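You operate a simulated robot arm through the tools that you are given. There is no shell and no other tool.

The job below is to be done with a simulated two-armed robot. You get a single attempt, and the scene is never put back.

## Task
Turn the tap off, drain the basin and put the brush away.
Fine: tap first; the black-top tube goes from the drain to its holder, the brush in the drawer under the drainer; shut the drawer. Where these are worked on the way, their far stop is far enough and under half their travel is too little: drawer under the drainer.
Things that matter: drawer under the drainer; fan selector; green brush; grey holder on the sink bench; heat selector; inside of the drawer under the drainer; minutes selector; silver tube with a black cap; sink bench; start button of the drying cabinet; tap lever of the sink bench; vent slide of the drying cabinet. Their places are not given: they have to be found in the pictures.

The check looks at the end state, three seconds after you hand in, the way a careful person would. Anything else that was tipped, shoved, dropped, spilled or broken makes it a failure.

## Robot
Two 7-joint arms with fingered hands on one trunk that stands fixed in place. Base frame: the origin is at the foot of the trunk, x ahead of it, y to its left, z up. Readings come in m, degrees, newtons and seconds.
The left shoulder is at [0.021, 0.208, 1.273], the right one opposite. Each reaches about 1.152 m from its shoulder. Payload 5 kg a hand.
The TCP of each hand is the grasp point between the finger pads, 0.048 m short of the fingertips. In the tool frame z runs along the fingers and y along their closing line. The gripper opens to 0.16 m; its body begins 0.056 m behind the TCP. The gripper is a hand of 4 fingers: y runs from the thumb to the fingers, the wrist lies at [-0.026, -0.142, -0.252] in the tool frame.
Orientation is that of the tool frame in the base frame, as a unit quaternion [x, y, z, w]. With the fingers straight down and the wrist toward the robot, the tool's x, y and z point along [0, 1, 0], [1, 0, 0] and [0, 0, -1] of the base frame.

## Interface
- The arms move only by the tool send_rows. It takes "left_moves", "right_moves" or both (then of equal length, played together; a hand with none holds still); each is a list of rows, each a list of 6 numbers: the shift along the base's x, y, z in m, then the turn, a rotation vector about the base's x, y, z in degrees. In form: [[x, y, z, ax, ay, az], ...]. A call has 1 to 20 rows; each row shifts and turns the commanded pose from where the row before left it. A row lasts 0.2 s, in which the tool goes at most 0.05 m and 8.6 degrees; a call with a longer step from one row to the next is refused whole. Where a pose cannot be reached the arm comes as near as it can. A force on the tool above 90 N (or 10 N above the force at the start of the call, whichever is more), or a blocked arm, ends the call early, and 0.2 s more pass. In this call time passes only in rows, and 0.2 s behind the last. The reply holds the time, the measured pose of the TCP, the force on the tool along the base axes, the opening and the grip force, in the units named above and with some noise, with the torque about the TCP (base axes, N m) and any sound that the robot's microphone picked up.
- Cameras (640 x 400 px; columns grow to the right, rows downward): "scene" is now at [0.1064, 0.0148, 1.469]; the picture's right is [0.05, -1.00, -0.00], its down [-0.54, -0.03, -0.84] and it looks along [0.84, 0.04, -0.54] (base axes); focal length 214 px, centre (320, 200). "left" rides on the left gripper at [-0.087, -0.133, -0.189] in its tool frame; the picture's right is [-0.83, -0.26, 0.49], its down [0.51, -0.71, 0.49] and it looks along [0.22, 0.66, 0.72] (tool axes); focal length 238 px, centre (320, 200). "right" rides on the right gripper at [0.087, -0.133, -0.189] in its tool frame; the picture's right is [-0.83, 0.26, -0.49], its down [-0.51, -0.71, 0.49] and it looks along [-0.22, 0.66, 0.72] (tool axes); focal length 238 px, centre (320, 200).
- capture(camera): a new picture of that camera. It takes no simulated time.
- move_column(by): moves the trunk up (or, below 0, down) by that many m; the arms and the scene camera ride with it, the base frame stays. It gives what a move gives, with no picture.
- set_fingers(index, middle, ring, thumb_bend, thumb_turn, hand): sets how far each is bent, from 0 (flat) to 1 (curled in); at 0.3 the hand is open as for a grip, at 0.7 the pads meet at the TCP. One left out holds its place. A second passes; each finger stops where it meets its share of the squeeze, and holds until it gets a number again. It is the only way to open and close the hand. It gives what a move gives, with no picture; readings hold the bend of each and the force on the fingers (four entries, about 0 where the hand has none), thumb and palm. thumb_turn goes from beside the hand (0) to across from the fingers (1), as for a grip.
- head_to(pan, tilt): turns the head with the scene camera to pan (to the left, within 86 degrees either way) and tilt (down, from -29 to 69), counted from straight ahead of the robot. It gives what a move gives.
- probe_pixels(camera, pixels): there is no depth. For up to 12 entries [column, row, z] of the newest picture of that camera ("zoom" is the newest enlarged one), the place [x, y] in the base frame at which the ray of that pixel passes the height z, good to about 0.003 m, but the place of the scene camera against the robot may be out by one fixed shift of up to 0.018 m in any direction. It takes no simulated time.
- zoom(camera, box): a new picture of the part [left, top, right, bottom] of that camera's present view, enlarged. It takes no simulated time.
- close_job(): hands the job in; it is judged then, once.

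Open the grippers and draw the arms clear of the work before you hand the job in, unless the task says otherwise.

The tools are called as a command line: name --argument value ..., lists and objects as JSON in quotes. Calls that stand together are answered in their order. send_rows: Moves the arms, as the interface text tells. Its arguments: {"type":"object","properties":{"left_moves":{"type":"array","items":{"type":"array","items":{"type":"number"}}},"right_moves":{"type":"array","items":{"type":"array","items":{"type":"number"}}}},"required":[]} The other tools are called the same way: move_column (by) moves the trunk up or down; set_fingers (index, middle, ring, thumb_bend, thumb_turn, hand) moves the fingers one by one; head_to (pan, tilt) turns the head that bears the scene camera; capture (camera) takes a picture; probe_pixels (camera, pixels) gives the place at which the rays of pixels pass given heights; zoom (camera, box) takes an enlarged picture of a part of a camera's view; close_job () hands the job in.

At the start:

```text
t: 0.0
left_tcp_pos: [0.7171, -0.0134, 1.2487]
left_ee_rot: [0.707, 0.707, 0.0, 0.0]
left_force: [0.7, 0.9, -0.4]
left_torque: [0.03, 0.0, 0.0]
left_grip_width: 0.1593
left_grip_force: 0.1
left_shape: jaw
left_bend: [0.3, 0.3, 0.3, 0.3, 0.98]
left_finger forces: [0.0, 0.1, 0.0, 0.0, 0.1, 0.0]
right_tcp_pos: [0.5181, -0.6161, 1.2977]
right_ee_rot: [0.707, 0.708, 0.001, 0.001]
right_force: [0.3, -1.0, -1.1]
right_torque: [-0.01, 0.0, -0.03]
right_grip_width: 0.1598
right_grip_force: 0.1
right_shape: jaw
right_bend: [0.3, 0.3, 0.3, 0.3, 0.98]
right_finger forces: [0.0, 0.0, 0.0, 0.0, 0.0, 0.0]
trunk travel left (down, up): [-0.275, 0.415]
head pan, tilt (commanded): [3.0, 32.7]
```

scene: 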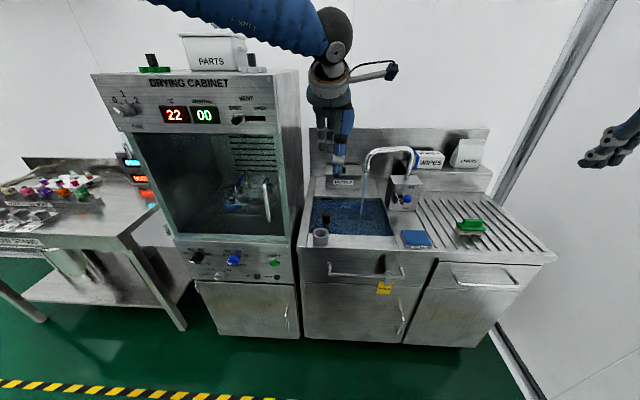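
right: 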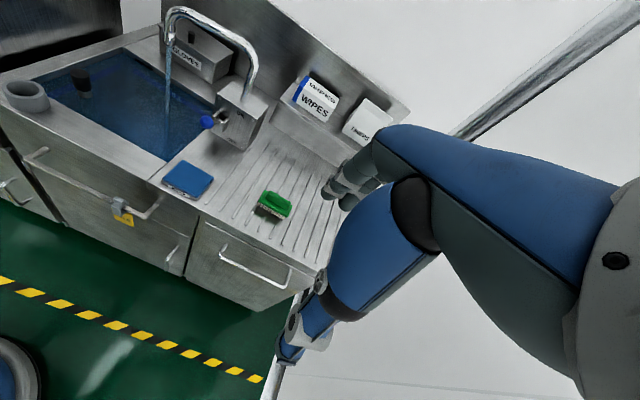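
left: 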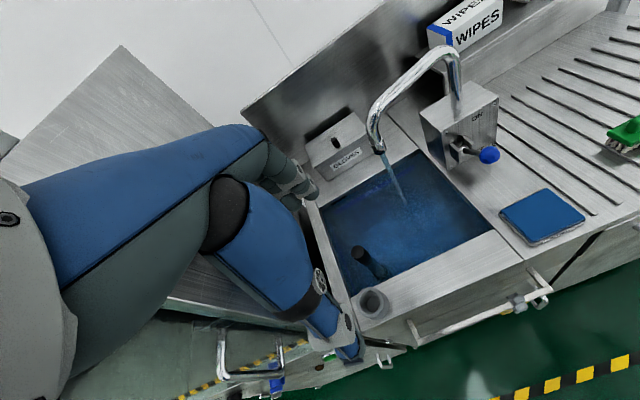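

The first pictures show the sink with the tap running (tap around (405,195) in scene), the tube at (326,220), the holder at (320,237), and the green brush at (470,227). I zoom in on these parts.

zoom --camera "scene" --box '[300, 140, 460, 260]'

zoom --camera "scene" --box '[380, 190, 560, 340]'

zoom --camera "left" --box '[300, 60, 520, 340]'

zoom --camera "right" --box '[140, 60, 340, 300]'

```text
3.33 times, centred on (380, 200) of scene
```

zoom: 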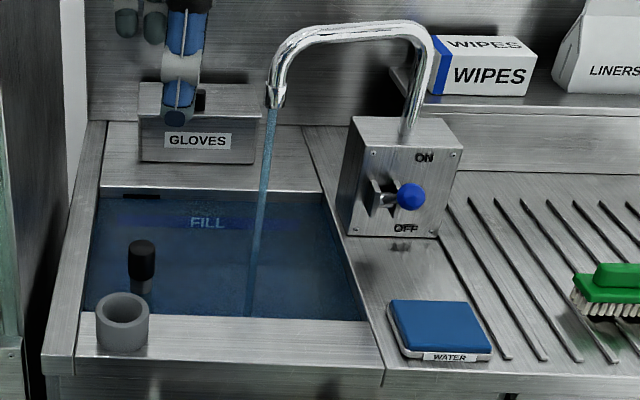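

```text
2.67 times, centred on (470, 265) of scene
```

zoom: 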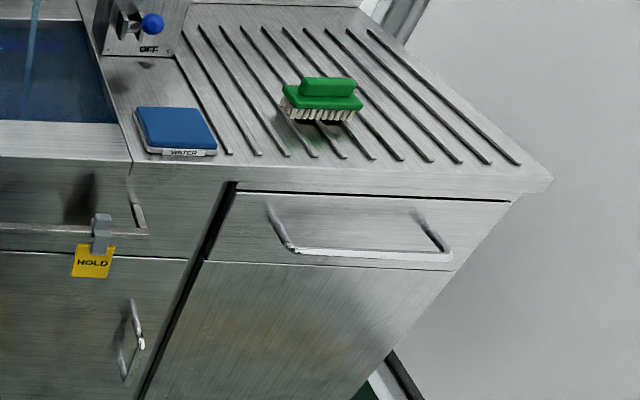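

```text
1.43 times, centred on (410, 200) of left
```

zoom: 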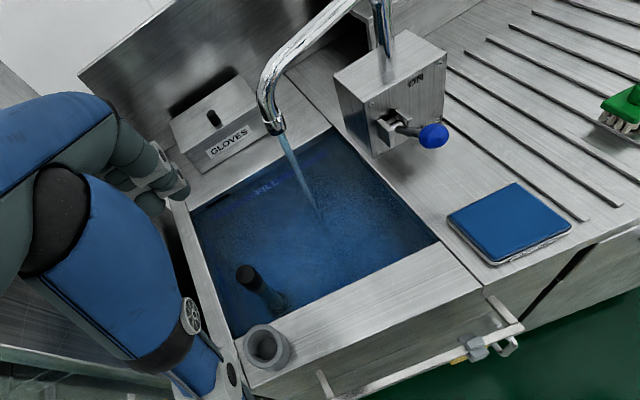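

```text
1.67 times, centred on (240, 180) of right
```

zoom: 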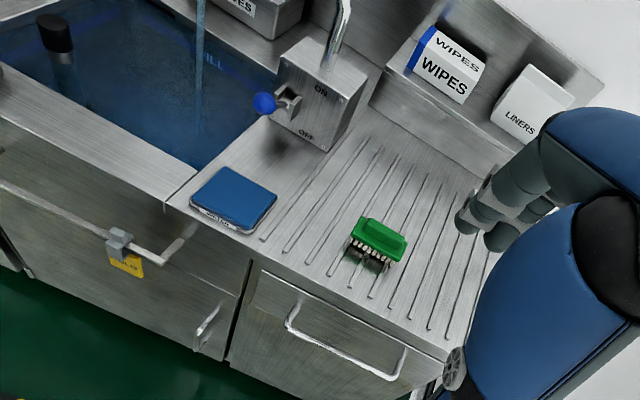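

The blue tap knob is seen at (489,154) left, (206,122) right and (405,199) scene; I probe it and other points at several heights to triangulate.

probe_pixels --camera "left" --pixels '[[489, 154, 0.8], [489, 154, 0.9], [489, 154, 1.0], [489, 154, 1.1], [542, 215, 0.8], [542, 215, 0.9], [542, 215, 1.0], [358, 254, 0.8], [358, 254, 0.9], [358, 254, 1.0], [373, 302, 0.9], [373, 302, 0.8]]'

probe_pixels --camera "right" --pixels '[[206, 122, 0.8], [206, 122, 0.9], [206, 122, 1.0], [206, 122, 1.1], [188, 179, 0.8], [188, 179, 0.9], [188, 179, 1.0], [85, 78, 0.8], [85, 78, 0.9], [85, 78, 1.0], [22, 95, 0.9], [22, 95, 0.8]]'

probe_pixels --camera "scene" --pixels '[[405, 199, 0.9], [405, 199, 1.0], [416, 239, 0.8], [416, 239, 0.9], [326, 215, 0.9], [326, 215, 1.0], [320, 236, 0.9], [320, 236, 0.8], [470, 227, 0.8], [470, 227, 0.9], [470, 227, 1.0]]'

```text
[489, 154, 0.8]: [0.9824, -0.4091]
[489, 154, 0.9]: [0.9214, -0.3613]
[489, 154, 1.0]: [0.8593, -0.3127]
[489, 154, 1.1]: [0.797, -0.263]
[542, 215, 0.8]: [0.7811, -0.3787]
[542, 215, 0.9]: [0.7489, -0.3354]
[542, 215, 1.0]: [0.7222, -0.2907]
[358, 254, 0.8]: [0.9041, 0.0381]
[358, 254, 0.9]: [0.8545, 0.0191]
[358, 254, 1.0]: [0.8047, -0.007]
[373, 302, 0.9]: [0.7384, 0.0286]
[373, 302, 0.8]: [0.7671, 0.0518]
```

```text
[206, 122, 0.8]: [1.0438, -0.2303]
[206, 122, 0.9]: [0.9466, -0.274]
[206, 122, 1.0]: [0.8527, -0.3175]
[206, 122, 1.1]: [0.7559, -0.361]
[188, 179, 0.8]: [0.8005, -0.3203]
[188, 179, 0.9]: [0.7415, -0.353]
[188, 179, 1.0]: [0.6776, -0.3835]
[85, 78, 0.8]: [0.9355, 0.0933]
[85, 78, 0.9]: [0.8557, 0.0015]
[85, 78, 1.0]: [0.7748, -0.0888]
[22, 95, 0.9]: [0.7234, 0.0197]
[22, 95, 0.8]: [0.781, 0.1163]
```

```text
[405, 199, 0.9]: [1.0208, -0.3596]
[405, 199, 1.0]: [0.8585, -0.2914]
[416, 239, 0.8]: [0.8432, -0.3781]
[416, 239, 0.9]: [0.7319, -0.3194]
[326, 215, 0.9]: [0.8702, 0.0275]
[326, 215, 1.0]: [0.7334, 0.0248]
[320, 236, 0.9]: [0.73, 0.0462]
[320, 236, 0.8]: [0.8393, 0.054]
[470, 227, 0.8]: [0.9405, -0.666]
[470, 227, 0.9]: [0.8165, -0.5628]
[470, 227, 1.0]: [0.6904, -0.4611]
```

The knob triangulates to about (0.857,-0.315,0.997), bench top near z 0.88. I zoom in tightly on the tap lever from all three cameras to see its pose and the ON/OFF travel.

zoom --camera "right" --box '[180, 80, 280, 150]'

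zoom --camera "left" --box '[410, 80, 520, 190]'

zoom --camera "scene" --box '[380, 165, 430, 215]'

```text
5.71 times, centred on (230, 115) of right
```

zoom: 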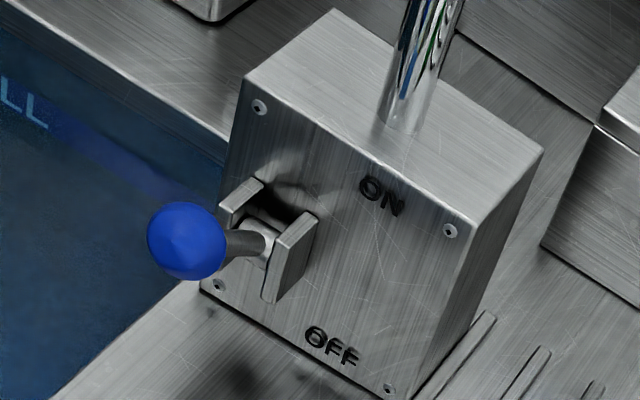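

```text
3.64 times, centred on (465, 135) of left
```

zoom: 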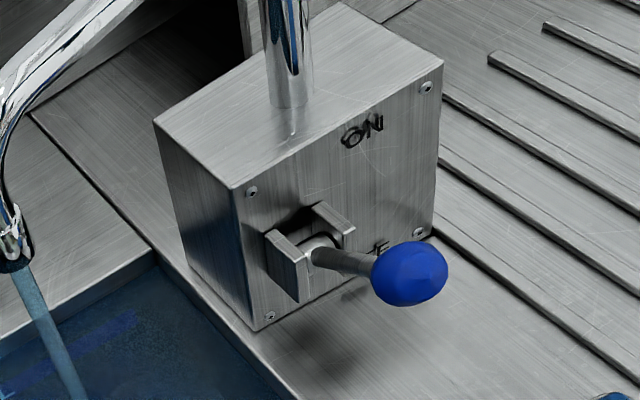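

```text
8.00 times, centred on (405, 190) of scene
```

zoom: 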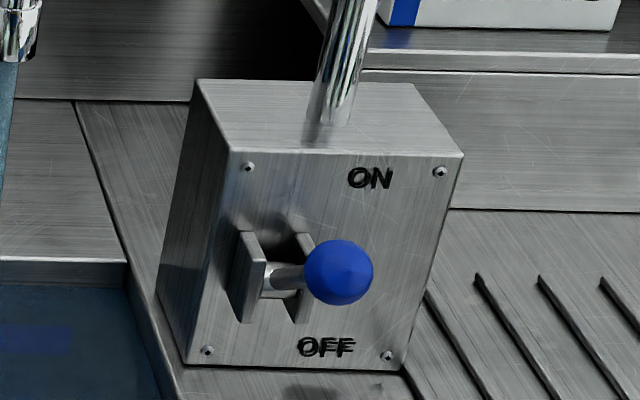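

Lever is hinged between two bracket plates and sticks out toward the robot; ON is up and OFF down. I probe lever root, box corners and knob centre in left and right views.

probe_pixels --camera "left" --pixels '[[489.7, 155.6, 0.98], [489.7, 155.6, 1.02], [466.4, 150.9, 0.95], [466.4, 150.9, 1.0], [440.8, 131.7, 1.0], [440.8, 131.7, 1.05], [448, 170.7, 0.85], [448, 170.7, 0.9], [498, 97, 1.0], [498, 97, 1.05]]'

probe_pixels --camera "right" --pixels '[[206.7, 122, 0.98], [206.7, 122, 1.02], [219.1, 122.9, 0.95], [219.1, 122.9, 1.0], [216.9, 93.1, 1.0], [216.9, 93.1, 1.05], [209.5, 130.8, 0.85], [209.5, 130.8, 0.9], [256.3, 121.1, 1.0], [256.3, 121.1, 1.05]]'

```text
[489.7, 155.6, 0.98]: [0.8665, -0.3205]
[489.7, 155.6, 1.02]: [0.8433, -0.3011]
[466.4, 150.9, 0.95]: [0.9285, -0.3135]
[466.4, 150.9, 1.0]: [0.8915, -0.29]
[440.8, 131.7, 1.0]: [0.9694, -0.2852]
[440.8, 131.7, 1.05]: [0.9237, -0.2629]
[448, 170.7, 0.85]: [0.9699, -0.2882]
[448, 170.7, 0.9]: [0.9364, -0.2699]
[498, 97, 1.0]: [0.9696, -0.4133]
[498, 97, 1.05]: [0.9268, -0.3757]
```

```text
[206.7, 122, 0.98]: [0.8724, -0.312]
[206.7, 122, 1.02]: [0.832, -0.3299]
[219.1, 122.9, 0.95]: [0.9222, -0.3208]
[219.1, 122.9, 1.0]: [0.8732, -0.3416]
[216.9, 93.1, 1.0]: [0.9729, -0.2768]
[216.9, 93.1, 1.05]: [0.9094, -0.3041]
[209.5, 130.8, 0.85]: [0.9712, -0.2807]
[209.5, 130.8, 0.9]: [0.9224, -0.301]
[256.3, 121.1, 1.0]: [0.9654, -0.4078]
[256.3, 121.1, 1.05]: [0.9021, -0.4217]
```

Knob triangulates to (0.862,-0.316,0.989), lever root (0.932,-0.318,0.942), bench top z≈0.86, box front face x≈0.962. Next I check the spout and take sharp zooms of tube, holder and brush.

zoom --camera "right" --box '[0, 0, 280, 175]'

zoom --camera "left" --box '[320, 215, 420, 335]'

zoom --camera "right" --box '[220, 160, 340, 235]'

zoom --camera "right" --box '[0, 50, 120, 125]'

```text
2.29 times, centred on (140, 88) of right
```

zoom: 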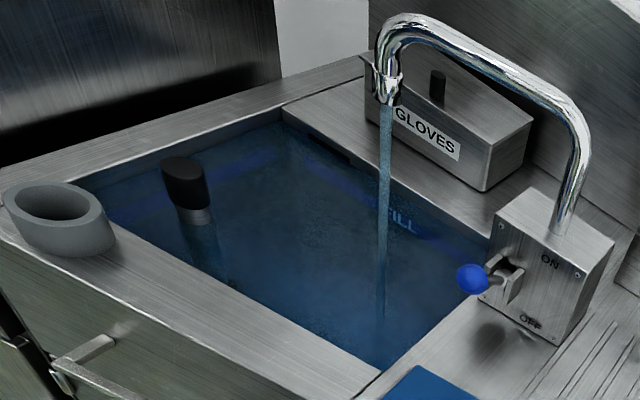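

```text
3.33 times, centred on (370, 275) of left
```

zoom: 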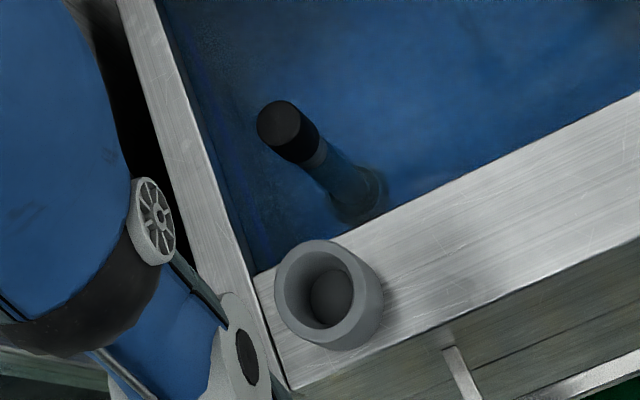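

```text
5.33 times, centred on (280, 198) of right
```

zoom: 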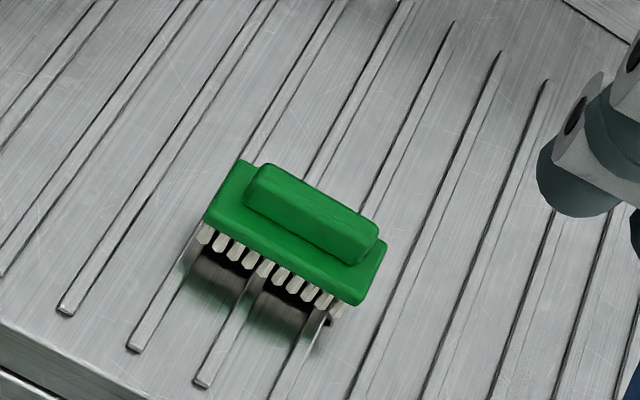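

```text
5.33 times, centred on (60, 88) of right
```

zoom: 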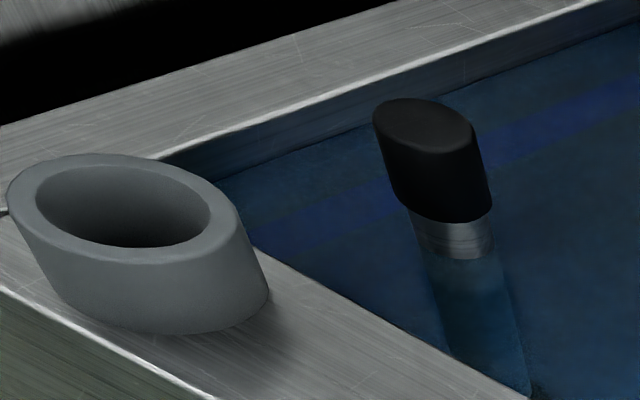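

I now have sharp pixels: cap top (359.5,252.5) left / (80.1,73.7) right; holder ring top (371.5,300.5) left / (23.2,88.9) right; spout tip (380,147.5) left / (169.3,44.3) right. I probe these.

probe_pixels --camera "left" --pixels '[[359.5, 252.5, 0.85], [359.5, 252.5, 0.95], [371.5, 300.5, 0.85], [371.5, 300.5, 0.95], [380, 147.5, 1.0], [380, 147.5, 1.2], [625, 135, 0.85], [625, 135, 0.95]]'

probe_pixels --camera "right" --pixels '[[80.1, 73.7, 0.85], [80.1, 73.7, 0.95], [23.2, 88.9, 0.85], [23.2, 88.9, 0.95], [169.3, 44.3, 1.0], [169.3, 44.3, 1.2], [278.7, 200.2, 0.9], [278.7, 200.2, 0.95], [266.9, 193.9, 0.92], [290.5, 206.1, 0.92]]'

probe_pixels --camera "scene" --pixels '[[473, 222.3, 0.9], [473, 222.3, 0.95], [407.25, 199, 0.989], [463, 222, 0.92], [483, 222, 0.92]]'

```text
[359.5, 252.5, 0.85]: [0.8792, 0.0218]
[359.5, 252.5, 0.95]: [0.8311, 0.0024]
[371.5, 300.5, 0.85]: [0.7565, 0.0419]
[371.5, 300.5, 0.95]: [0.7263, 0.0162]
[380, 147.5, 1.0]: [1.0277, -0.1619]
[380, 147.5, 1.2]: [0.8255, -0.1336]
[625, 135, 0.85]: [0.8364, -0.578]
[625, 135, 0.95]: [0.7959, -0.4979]
```

```text
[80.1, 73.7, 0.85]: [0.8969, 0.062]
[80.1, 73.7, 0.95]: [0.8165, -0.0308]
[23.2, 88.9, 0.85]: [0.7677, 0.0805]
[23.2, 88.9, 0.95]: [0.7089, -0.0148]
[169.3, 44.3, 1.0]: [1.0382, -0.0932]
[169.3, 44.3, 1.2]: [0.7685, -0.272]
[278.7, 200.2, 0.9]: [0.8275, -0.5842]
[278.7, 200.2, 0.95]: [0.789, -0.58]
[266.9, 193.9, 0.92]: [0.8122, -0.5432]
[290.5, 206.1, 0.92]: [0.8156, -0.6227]
```

```text
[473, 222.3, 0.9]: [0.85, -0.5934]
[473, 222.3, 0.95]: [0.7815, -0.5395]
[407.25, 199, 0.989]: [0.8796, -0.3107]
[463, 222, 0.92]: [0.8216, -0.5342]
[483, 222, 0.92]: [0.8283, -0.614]
```

Cap top is at (0.853,0.011,0.905), holder ring at (0.737,0.028,0.905), brush handle at about (0.816,-0.583,0.915), spout tip (0.955,-0.15,1.07). I close the right fingers into a pushing pinch and move the right hand above and in front of the lever.

set_fingers --hand "right" --index 0.7 --middle 0.7 --ring 0.7 --thumb_bend 0.7

send_rows --right_moves '[[0.03, 0.03, -0.01, 0, 0, 0], [0.03, 0.03, -0.01, 0, 0, 0], [0.03, 0.03, -0.01, 0, 0, 0], [0.03, 0.03, -0.01, 0, 0, 0], [0.03, 0.03, -0.01, 0, 0, 0], [0.03, 0.03, -0.01, 0, 0, 0], [0.03, 0.03, -0.01, 0, 0, 0], [0.03, 0.03, -0.01, 0, 0, 0]]'

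capture --camera "right"

capture --camera "scene"

```text
t: 1.0
left_tcp_pos: [0.7173, -0.0142, 1.2493]
left_ee_rot: [0.707, 0.707, 0.0, 0.0]
left_force: [0.5, 0.1, -0.9]
left_torque: [-0.01, -0.01, 0.01]
left_grip_width: 0.1596
left_grip_force: 0.1
left_shape: jaw
left_bend: [0.3, 0.3, 0.3, 0.3, 0.98]
left_finger forces: [0.0, 0.1, 0.1, 0.1, 0.0, 0.1]
right_tcp_pos: [0.5185, -0.6148, 1.2964]
right_ee_rot: [0.707, 0.707, 0.0, 0.001]
right_force: [0.8, -0.2, 0.1]
right_torque: [0.03, -0.04, -0.02]
right_grip_width: 0.013
right_grip_force: 0.1
right_shape: fingers
right_bend: [0.7, 0.7, 0.7, 0.7, 0.98]
right_finger forces: [0.0, 0.0, 0.0, 0.0, 0.0, 0.1]
trunk travel left (down, up): [-0.275, 0.415]
head pan, tilt (commanded): [3.0, 32.7]
```

```text
t: 2.8
left_tcp_pos: [0.7189, -0.0129, 1.247]
left_ee_rot: [0.708, 0.707, 0.0, -0.001]
left_force: [1.0, 0.6, -0.1]
left_torque: [-0.1, 0.1, -0.02]
left_grip_width: 0.1597
left_grip_force: 0.0
left_shape: jaw
left_bend: [0.3, 0.3, 0.3, 0.3, 0.98]
left_finger forces: [0.0, 0.0, 0.0, 0.0, 0.1, 0.1]
right_tcp_pos: [0.7588, -0.3734, 1.2157]
right_ee_rot: [0.708, 0.706, -0.001, 0.0]
right_force: [-0.4, -0.7, 0.3]
right_torque: [-0.01, 0.05, 0.01]
right_grip_width: 0.0124
right_grip_force: 0.1
right_shape: fingers
right_bend: [0.7, 0.7, 0.7, 0.7, 0.97]
right_finger forces: [0.0, 0.0, 0.0, 0.0, 0.1, 0.0]
trunk travel left (down, up): [-0.275, 0.415]
head pan, tilt (commanded): [3.0, 32.7]
```

```text
taken
```

right: 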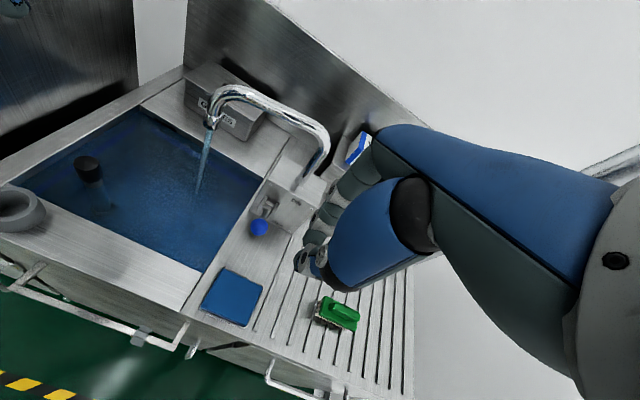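

```text
taken
```

scene: 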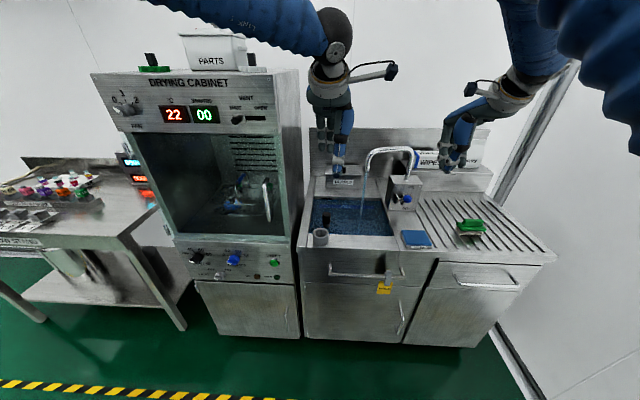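

The hand is closed with fingertips around (315,265) in the right view and the knob at (258,228). I move to just above the knob (tip about 15 mm over it).

send_rows --right_moves '[[0.024, 0.014, -0.02, 0, 0, 0], [0.024, 0.014, -0.02, 0, 0, 0], [0.024, 0.014, -0.02, 0, 0, 0], [0.022, 0.0145, -0.02, 0, 0, 0], [0, 0, -0.03, 0, 0, 0], [0, 0, -0.03, 0, 0, 0]]'

zoom --camera "right" --box '[220, 160, 420, 320]'

zoom --camera "scene" --box '[360, 120, 480, 220]'

capture --camera "left"

```text
t: 4.2
left_tcp_pos: [0.7189, -0.0144, 1.248]
left_ee_rot: [0.706, 0.708, -0.001, 0.0]
left_force: [0.6, 0.0, -0.7]
left_torque: [-0.04, 0.06, 0.02]
left_grip_width: 0.1596
left_grip_force: 0.1
left_shape: jaw
left_bend: [0.3, 0.3, 0.3, 0.3, 0.98]
left_finger forces: [0.0, 0.0, 0.1, 0.0, 0.0, 0.0]
right_tcp_pos: [0.8534, -0.317, 1.0769]
right_ee_rot: [0.707, 0.707, 0.0, 0.0]
right_force: [1.3, -0.4, 1.1]
right_torque: [0.0, 0.13, 0.05]
right_grip_width: 0.0124
right_grip_force: 0.0
right_shape: fingers
right_bend: [0.7, 0.7, 0.7, 0.7, 0.97]
right_finger forces: [0.0, 0.0, 0.0, 0.0, 0.0, 0.1]
trunk travel left (down, up): [-0.275, 0.415]
head pan, tilt (commanded): [3.0, 32.7]
```

```text
2.50 times, centred on (320, 240) of right
```

zoom: 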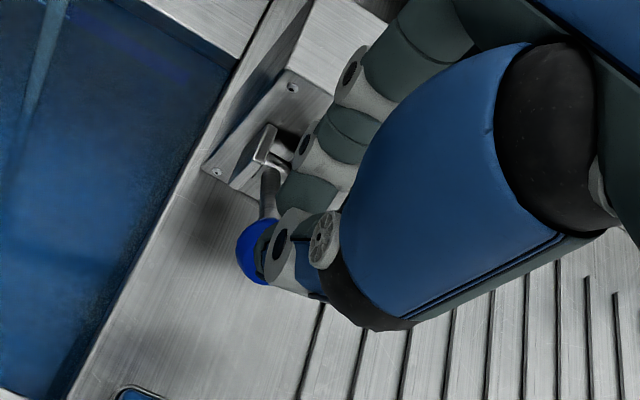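

```text
4.00 times, centred on (420, 170) of scene
```

zoom: 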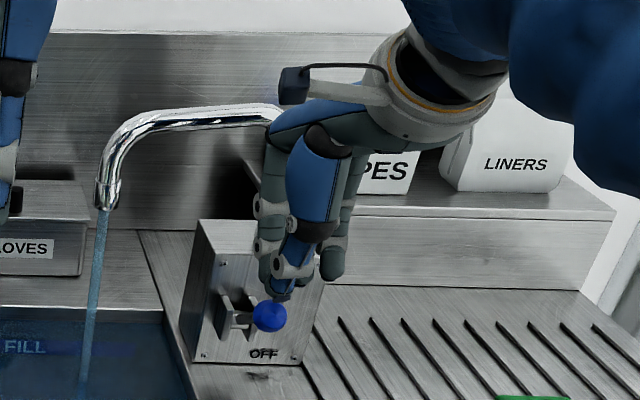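

```text
taken
```

left: 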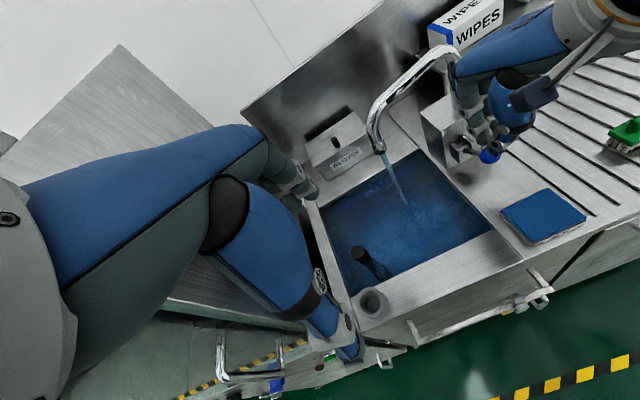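

The fingertips look to be right above the knob; I check the clearance to the tap box in the left camera before pressing.

zoom --camera "left" --box '[420, 60, 560, 190]'

```text
3.08 times, centred on (490, 125) of left
```

zoom: 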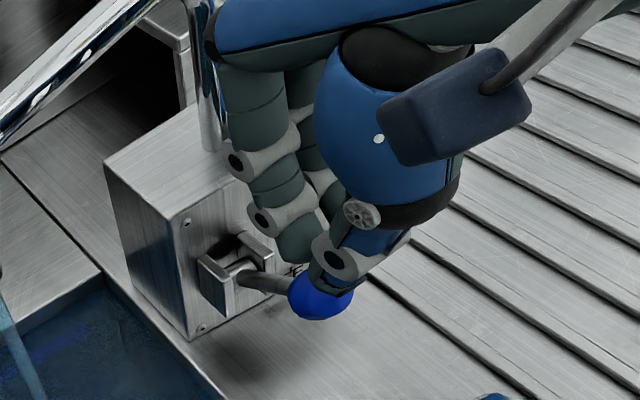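

The index finger joints show at (463,112)/(472,130) left and (333,190)/(315,218) right; I probe these to know how far the fingers bulge toward the box.

capture --camera "right"

probe_pixels --camera "left" --pixels '[[463, 112, 1.05], [463, 112, 1.1], [463, 112, 1.15], [472, 130, 1.05], [472, 130, 1.1]]'

probe_pixels --camera "right" --pixels '[[333, 190, 1.05], [333, 190, 1.1], [333, 190, 1.15], [315, 218, 1.05], [315, 218, 1.1]]'

```text
taken
```

right: 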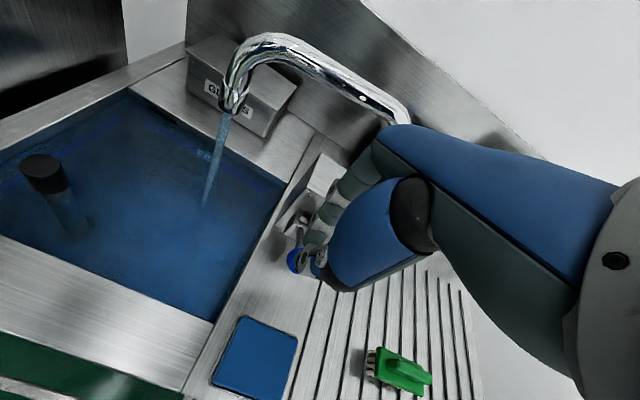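

```text
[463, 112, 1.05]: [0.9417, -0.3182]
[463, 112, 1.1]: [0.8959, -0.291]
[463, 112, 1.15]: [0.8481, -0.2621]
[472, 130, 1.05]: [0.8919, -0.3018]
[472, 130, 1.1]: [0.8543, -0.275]
```

```text
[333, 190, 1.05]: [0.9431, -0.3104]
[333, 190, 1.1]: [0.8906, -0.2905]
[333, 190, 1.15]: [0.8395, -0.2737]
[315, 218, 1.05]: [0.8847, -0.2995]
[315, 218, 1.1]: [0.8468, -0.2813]
```

Finger bulge stays at x ≤ 0.91 while the box face is at 0.962, so there is clearance. I press down in small steps and watch force.

send_rows --right_moves '[[0, 0, -0.015, 0, 0, 0], [0, 0, -0.015, 0, 0, 0], [0, 0, -0.015, 0, 0, 0], [0, 0, -0.015, 0, 0, 0]]'

zoom --camera "left" --box '[420, 60, 560, 190]'

zoom --camera "scene" --box '[360, 120, 480, 220]'

```text
t: 5.2
left_tcp_pos: [0.7164, -0.0138, 1.2487]
left_ee_rot: [0.707, 0.708, 0.0, 0.001]
left_force: [0.4, -0.5, -0.7]
left_torque: [0.01, 0.05, 0.0]
left_grip_width: 0.1597
left_grip_force: 0.0
left_shape: jaw
left_bend: [0.3, 0.3, 0.3, 0.3, 0.98]
left_finger forces: [0.0, 0.0, 0.0, 0.0, 0.1, 0.1]
right_tcp_pos: [0.8513, -0.318, 1.0168]
right_ee_rot: [0.707, 0.707, 0.0, -0.001]
right_force: [-5.0, 1.6, 2.0]
right_torque: [0.13, 0.38, 0.06]
right_grip_width: 0.0197
right_grip_force: 2.1
right_shape: fingers
right_bend: [0.7, 0.7, 0.7, 0.67, 0.97]
right_finger forces: [0.1, 0.0, 0.1, 0.0, 5.6, 0.1]
trunk travel left (down, up): [-0.275, 0.415]
head pan, tilt (commanded): [3.0, 32.7]
```

```text
3.08 times, centred on (490, 125) of left
```

zoom: 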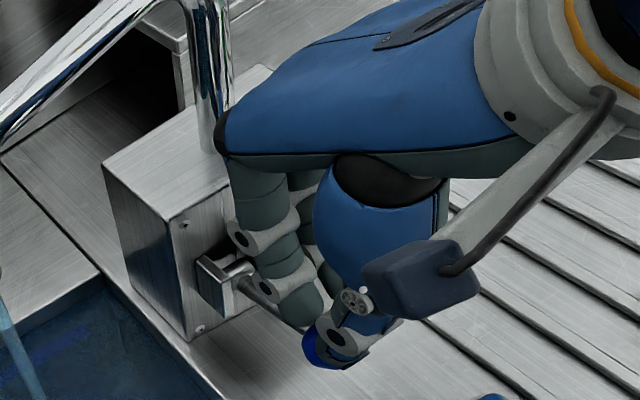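

```text
4.00 times, centred on (420, 170) of scene
```

zoom: 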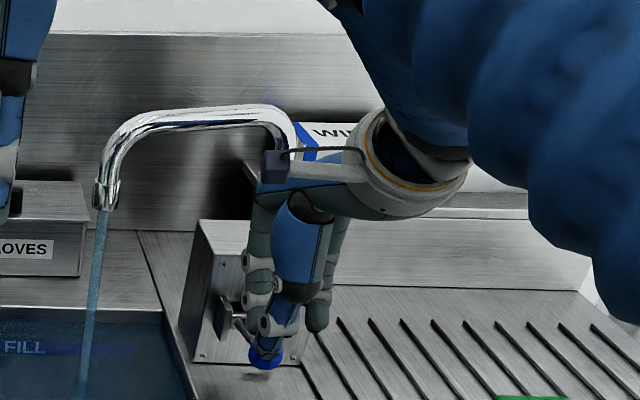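

The lever is moving down with only ~5 N, water still running. I continue pressing down.

send_rows --right_moves '[[0, 0, -0.012, 0, 0, 0], [0, 0, -0.012, 0, 0, 0], [0, 0, -0.012, 0, 0, 0]]'

zoom --camera "left" --box '[420, 60, 560, 190]'

zoom --camera "scene" --box '[360, 120, 480, 220]'

```text
t: 6.0
left_tcp_pos: [0.7173, -0.0146, 1.2495]
left_ee_rot: [0.708, 0.707, 0.0, 0.0]
left_force: [0.2, 0.4, 0.1]
left_torque: [0.04, 0.04, 0.0]
left_grip_width: 0.1596
left_grip_force: 0.1
left_shape: jaw
left_bend: [0.3, 0.3, 0.3, 0.3, 0.98]
left_finger forces: [0.0, 0.0, 0.1, 0.0, 0.1, 0.1]
right_tcp_pos: [0.8544, -0.3185, 0.9796]
right_ee_rot: [0.707, 0.707, -0.001, 0.0]
right_force: [-0.6, 0.2, 1.7]
right_torque: [0.02, 0.09, 0.0]
right_grip_width: 0.0128
right_grip_force: 0.3
right_shape: fingers
right_bend: [0.7, 0.7, 0.7, 0.7, 0.97]
right_finger forces: [0.1, 0.0, 0.0, 0.1, 1.1, 0.1]
trunk travel left (down, up): [-0.275, 0.415]
head pan, tilt (commanded): [3.0, 32.7]
```

```text
3.08 times, centred on (490, 125) of left
```

zoom: 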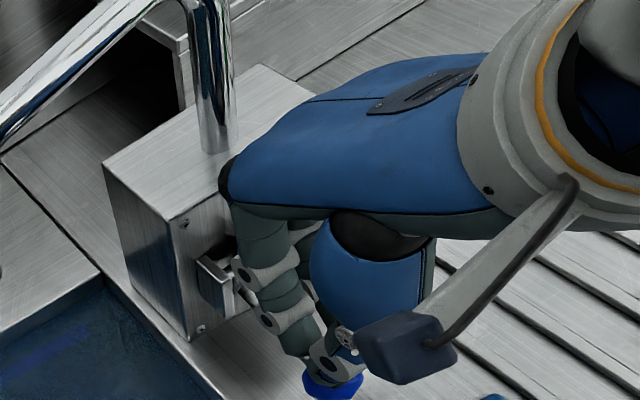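

```text
4.00 times, centred on (420, 170) of scene
```

zoom: 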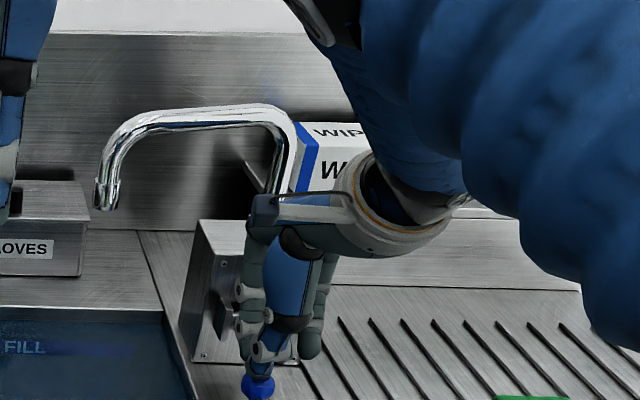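

The stream has stopped. I press a little further to bring the lever fully to its OFF stop, watching force.

send_rows --right_moves '[[0, 0, -0.008, 0, 0, 0], [0, 0, -0.008, 0, 0, 0]]'

zoom --camera "left" --box '[420, 80, 560, 210]'

zoom --camera "scene" --box '[360, 140, 480, 240]'

```text
t: 6.6
left_tcp_pos: [0.7181, -0.0142, 1.2486]
left_ee_rot: [0.707, 0.707, 0.0, -0.001]
left_force: [-0.5, -0.1, 0.3]
left_torque: [0.04, 0.0, 0.03]
left_grip_width: 0.1597
left_grip_force: 0.0
left_shape: jaw
left_bend: [0.3, 0.3, 0.3, 0.3, 0.98]
left_finger forces: [0.0, 0.0, 0.1, 0.0, 0.1, 0.0]
right_tcp_pos: [0.8524, -0.318, 0.9654]
right_ee_rot: [0.708, 0.707, 0.0, 0.0]
right_force: [-0.8, -0.1, 0.7]
right_torque: [0.06, -0.01, -0.02]
right_grip_width: 0.0119
right_grip_force: 0.6
right_shape: fingers
right_bend: [0.7, 0.7, 0.7, 0.7, 0.97]
right_finger forces: [0.0, 0.0, 0.0, 0.0, 0.2, 0.1]
trunk travel left (down, up): [-0.275, 0.415]
head pan, tilt (commanded): [3.0, 32.7]
```

```text
3.08 times, centred on (490, 145) of left
```

zoom: 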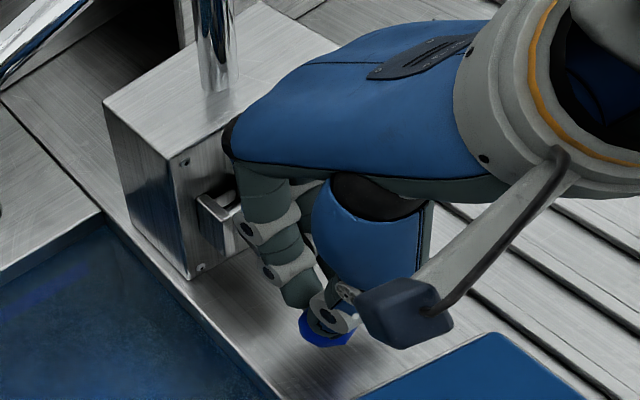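

```text
4.00 times, centred on (420, 190) of scene
```

zoom: 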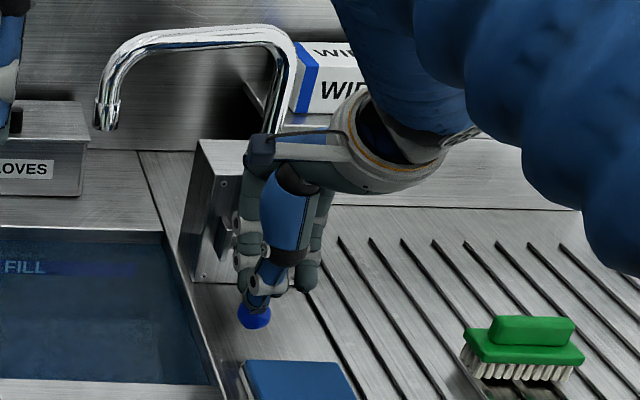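

Forces are nearly zero, so the lever may have moved past ahead of the fingers. I raise the hand straight up and look at the lever.

send_rows --right_moves '[[0, 0, 0.03, 0, 0, 0], [0, 0, 0.04, 0, 0, 0], [0, 0, 0.04, 0, 0, 0], [-0.02, -0.03, 0.04, 0, 0, 0], [-0.03, -0.03, 0.02, 0, 0, 0]]'

zoom --camera "left" --box '[410, 80, 520, 190]'

zoom --camera "scene" --box '[340, 140, 460, 240]'

capture --camera "left"

capture --camera "right"

```text
refused: row 4 steps farther than a row can; nothing moved
```

```text
3.64 times, centred on (465, 135) of left
```

zoom: 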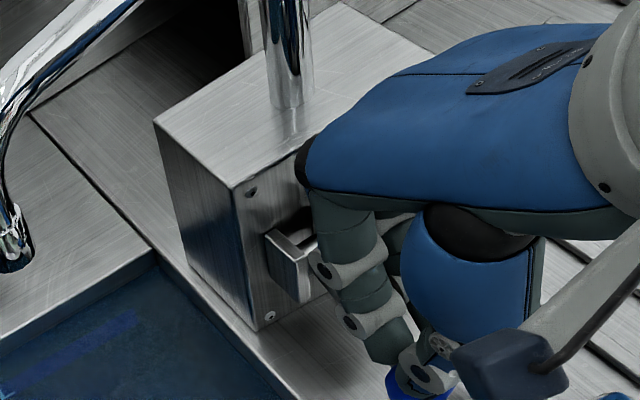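

```text
4.00 times, centred on (400, 190) of scene
```

zoom: 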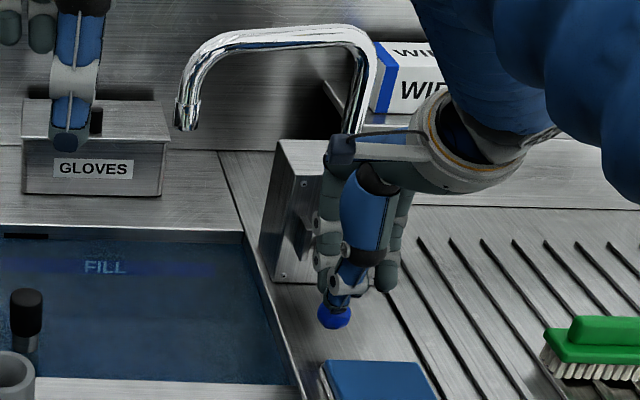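

```text
taken
```

left: 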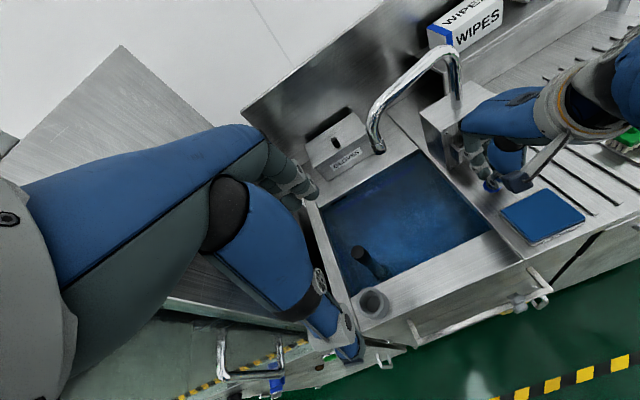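

```text
taken
```

right: 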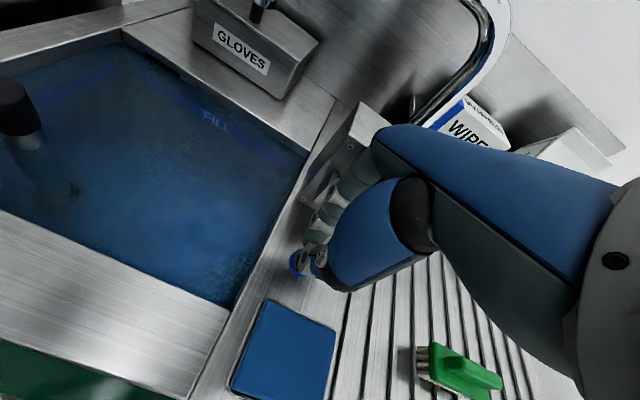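

The move was refused for a long row; the stream is off. I lift straight up with shorter steps.

send_rows --right_moves '[[0, 0, 0.03, 0, 0, 0], [0, 0, 0.04, 0, 0, 0], [0, 0, 0.04, 0, 0, 0], [-0.02, -0.02, 0.03, 0, 0, 0], [-0.03, -0.03, 0.02, 0, 0, 0], [-0.03, -0.03, 0.02, 0, 0, 0]]'

zoom --camera "left" --box '[410, 80, 520, 190]'

zoom --camera "scene" --box '[380, 165, 430, 215]'

capture --camera "right"

```text
t: 8.0
left_tcp_pos: [0.7149, -0.0155, 1.2515]
left_ee_rot: [0.708, 0.706, 0.0, 0.0]
left_force: [-2.1, -0.8, 0.9]
left_torque: [0.08, -0.12, 0.02]
left_grip_width: 0.1595
left_grip_force: 0.0
left_shape: jaw
left_bend: [0.3, 0.3, 0.3, 0.3, 0.98]
left_finger forces: [0.1, 0.0, 0.1, 0.0, 0.0, 0.0]
right_tcp_pos: [0.7697, -0.4005, 1.1451]
right_ee_rot: [0.707, 0.708, 0.001, -0.001]
right_force: [-1.6, -0.1, 0.0]
right_torque: [-0.05, -0.1, 0.01]
right_grip_width: 0.012
right_grip_force: 0.0
right_shape: fingers
right_bend: [0.7, 0.7, 0.7, 0.7, 0.97]
right_finger forces: [0.0, 0.1, 0.1, 0.0, 0.0, 0.1]
trunk travel left (down, up): [-0.275, 0.415]
head pan, tilt (commanded): [3.0, 32.7]
```

```text
3.64 times, centred on (465, 135) of left
```

zoom: 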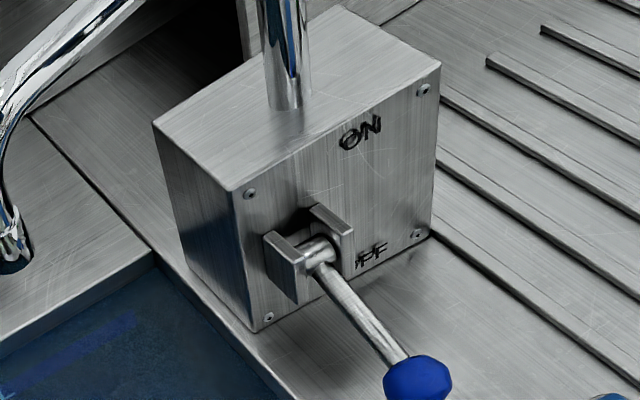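

```text
8.00 times, centred on (405, 190) of scene
```

zoom: 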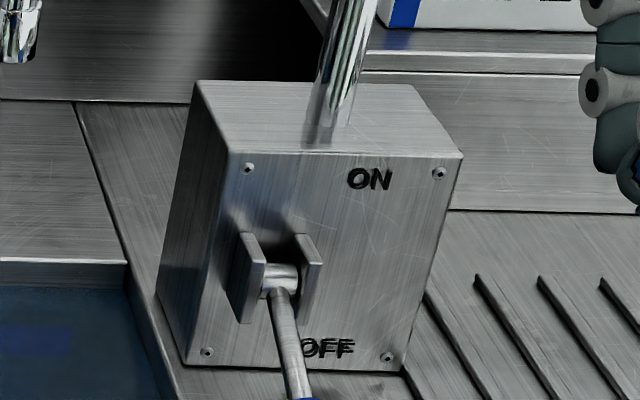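

```text
taken
```

right: 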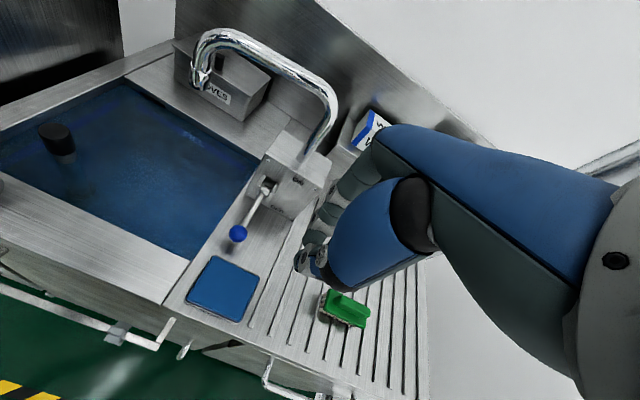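

The lever now hangs down with the knob at (491,184) left and (238,233) right. I probe to compute its angle.

probe_pixels --camera "right" --pixels '[[238, 233, 0.88], [238, 233, 0.92]]'

capture --camera "left"

probe_pixels --camera "left" --pixels '[[491.1, 183.9, 0.88], [491.1, 183.9, 0.92]]'

```text
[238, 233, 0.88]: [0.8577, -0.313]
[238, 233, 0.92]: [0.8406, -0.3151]
```

```text
taken
```

left: 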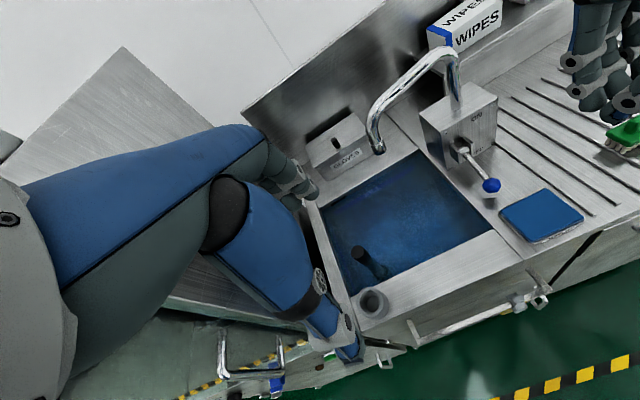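

```text
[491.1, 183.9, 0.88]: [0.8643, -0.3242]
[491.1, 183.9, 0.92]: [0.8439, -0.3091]
```

The knob now is at (0.851,-0.314,0.906), about 24° below horizontal; it started 34° above. I'm not sure it's at its stop, so I go back over it and press a bit more until I feel resistance.

send_rows --right_moves '[[0.028, 0.028, -0.01, 0, 0, 0], [0.028, 0.028, -0.01, 0, 0, 0], [0.029, 0.028, -0.01, 0, 0, 0], [0, 0, -0.04, 0, 0, 0], [0, 0, -0.04, 0, 0, 0], [0, 0, -0.04, 0, 0, 0], [0, 0, -0.02, 0, 0, 0], [0, 0, -0.01, 0, 0, 0], [0, 0, -0.005, 0, 0, 0]]'

zoom --camera "left" --box '[420, 100, 560, 230]'

```text
t: 10.0
left_tcp_pos: [0.7169, -0.0134, 1.2493]
left_ee_rot: [0.707, 0.707, 0.0, 0.0]
left_force: [0.3, -0.3, -0.4]
left_torque: [0.03, -0.02, 0.0]
left_grip_width: 0.1595
left_grip_force: 0.0
left_shape: jaw
left_bend: [0.3, 0.3, 0.3, 0.3, 0.98]
left_finger forces: [0.1, 0.0, 0.0, 0.0, 0.1, 0.0]
right_tcp_pos: [0.8565, -0.3163, 0.9586]
right_ee_rot: [0.707, 0.707, 0.0, 0.0]
right_force: [-0.8, -0.4, 0.4]
right_torque: [0.01, 0.01, -0.02]
right_grip_width: 0.0121
right_grip_force: 0.3
right_shape: fingers
right_bend: [0.7, 0.7, 0.7, 0.7, 0.97]
right_finger forces: [0.3, 0.0, 0.0, 0.0, 0.1, 0.1]
trunk travel left (down, up): [-0.275, 0.415]
head pan, tilt (commanded): [3.0, 32.7]
```

```text
3.08 times, centred on (490, 165) of left
```

zoom: 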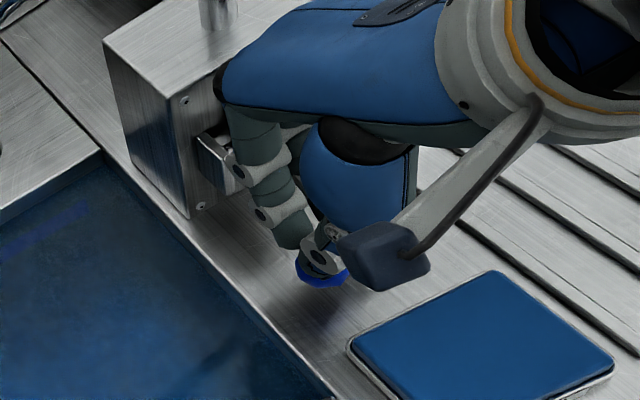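

Still almost no resistance, so the lever has room to go. I press on in small steps watching for the stop.

send_rows --right_moves '[[0, 0, -0.006, 0, 0, 0], [0, 0, -0.006, 0, 0, 0]]'

zoom --camera "left" --box '[420, 100, 560, 230]'

```text
t: 10.6
left_tcp_pos: [0.7166, -0.0145, 1.249]
left_ee_rot: [0.707, 0.707, -0.001, -0.001]
left_force: [-0.4, 0.1, 0.0]
left_torque: [-0.01, 0.02, 0.0]
left_grip_width: 0.1596
left_grip_force: 0.0
left_shape: jaw
left_bend: [0.3, 0.3, 0.3, 0.3, 0.98]
left_finger forces: [0.0, 0.1, 0.1, 0.0, 0.1, 0.0]
right_tcp_pos: [0.8572, -0.3171, 0.9477]
right_ee_rot: [0.707, 0.708, -0.001, 0.0]
right_force: [0.1, -0.4, 0.5]
right_torque: [-0.02, 0.03, -0.02]
right_grip_width: 0.0119
right_grip_force: 0.3
right_shape: fingers
right_bend: [0.7, 0.7, 0.7, 0.7, 0.97]
right_finger forces: [0.1, 0.0, 0.1, 0.0, 0.0, 0.1]
trunk travel left (down, up): [-0.275, 0.415]
head pan, tilt (commanded): [3.0, 32.7]
```

```text
3.08 times, centred on (490, 165) of left
```

zoom: 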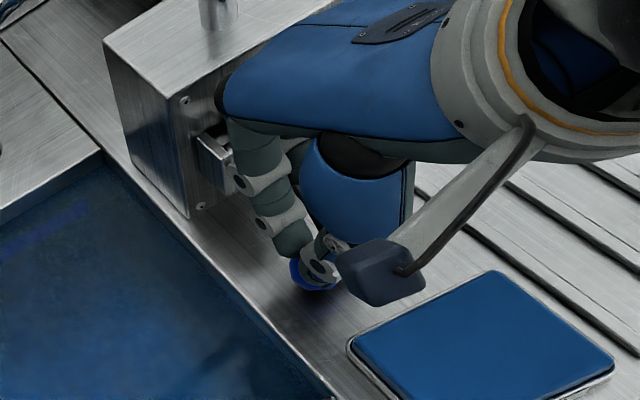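

No resistance appears. I lift off again and look at where the lever is.

send_rows --right_moves '[[0, 0, 0.04, 0, 0, 0], [0, 0, 0.04, 0, 0, 0], [0, 0, 0.04, 0, 0, 0], [-0.02, -0.02, 0.03, 0, 0, 0], [-0.03, -0.03, 0.02, 0, 0, 0], [-0.03, -0.03, 0.02, 0, 0, 0]]'

zoom --camera "left" --box '[420, 100, 560, 230]'

zoom --camera "right" --box '[190, 140, 330, 260]'

zoom --camera "scene" --box '[380, 165, 440, 225]'

```text
t: 12.0
left_tcp_pos: [0.7153, -0.0142, 1.25]
left_ee_rot: [0.707, 0.707, 0.001, 0.0]
left_force: [-0.9, -0.9, 0.6]
left_torque: [0.13, -0.13, 0.03]
left_grip_width: 0.1596
left_grip_force: 0.0
left_shape: jaw
left_bend: [0.3, 0.3, 0.3, 0.3, 0.98]
left_finger forces: [0.1, 0.1, 0.0, 0.0, 0.0, 0.0]
right_tcp_pos: [0.7756, -0.3941, 1.1383]
right_ee_rot: [0.707, 0.707, 0.001, 0.0]
right_force: [-0.7, -0.1, -0.6]
right_torque: [-0.04, -0.05, -0.02]
right_grip_width: 0.0125
right_grip_force: 0.1
right_shape: fingers
right_bend: [0.7, 0.7, 0.7, 0.7, 0.97]
right_finger forces: [0.1, 0.1, 0.0, 0.0, 0.0, 0.1]
trunk travel left (down, up): [-0.275, 0.415]
head pan, tilt (commanded): [3.0, 32.7]
```

```text
3.08 times, centred on (490, 165) of left
```

zoom: 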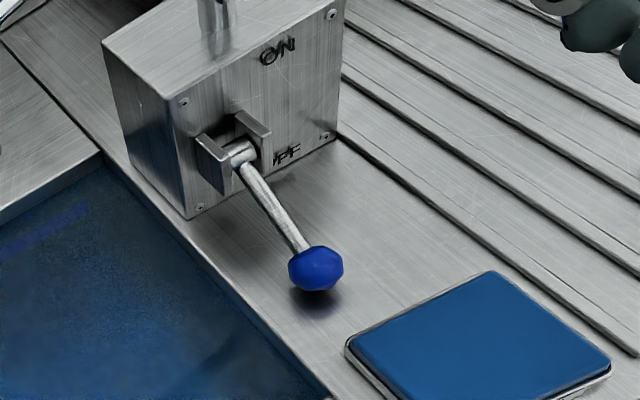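

```text
3.33 times, centred on (260, 200) of right
```

zoom: 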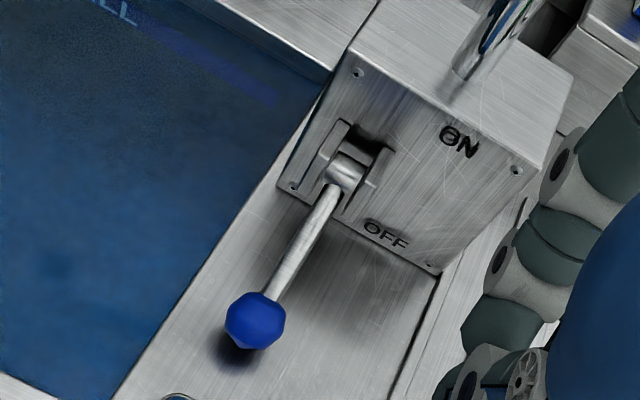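

```text
6.67 times, centred on (410, 195) of scene
```

zoom: 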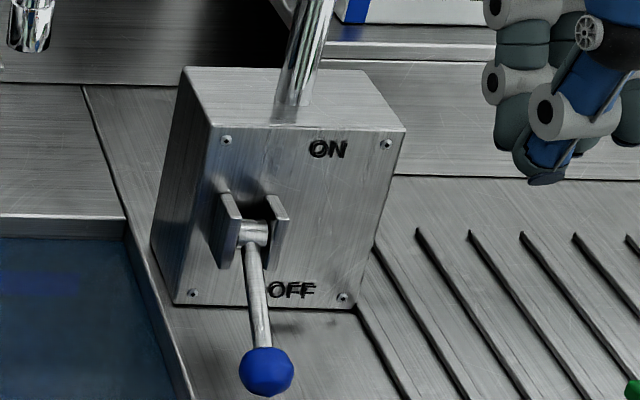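

The lever moved further: knob at (488.7,187.1) left and (240.8,236) right. I capture and probe for its new place.

capture --camera "right"

capture --camera "left"

probe_pixels --camera "right" --pixels '[[240.8, 236, 0.88], [240.8, 236, 0.92]]'

probe_pixels --camera "left" --pixels '[[488.7, 187.1, 0.88], [488.7, 187.1, 0.92]]'

```text
taken
```

right: 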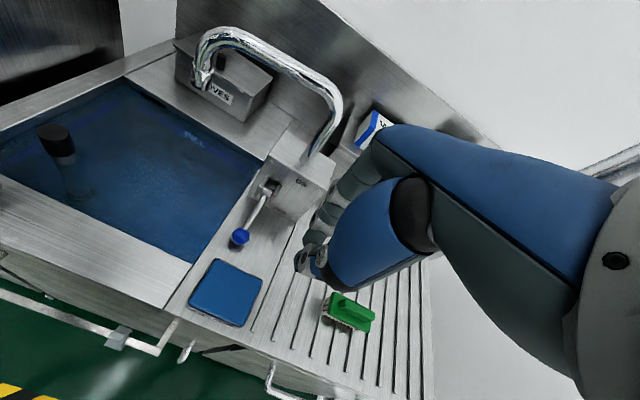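

```text
taken
```

left: 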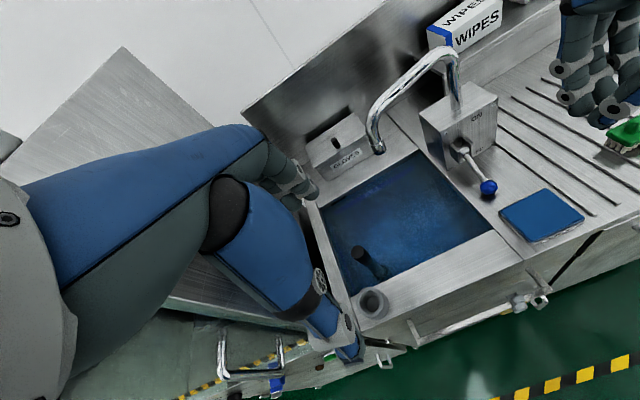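

```text
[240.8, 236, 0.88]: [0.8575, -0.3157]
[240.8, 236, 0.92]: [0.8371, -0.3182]
```

```text
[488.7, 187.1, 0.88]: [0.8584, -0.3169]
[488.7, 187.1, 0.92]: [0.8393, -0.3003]
```

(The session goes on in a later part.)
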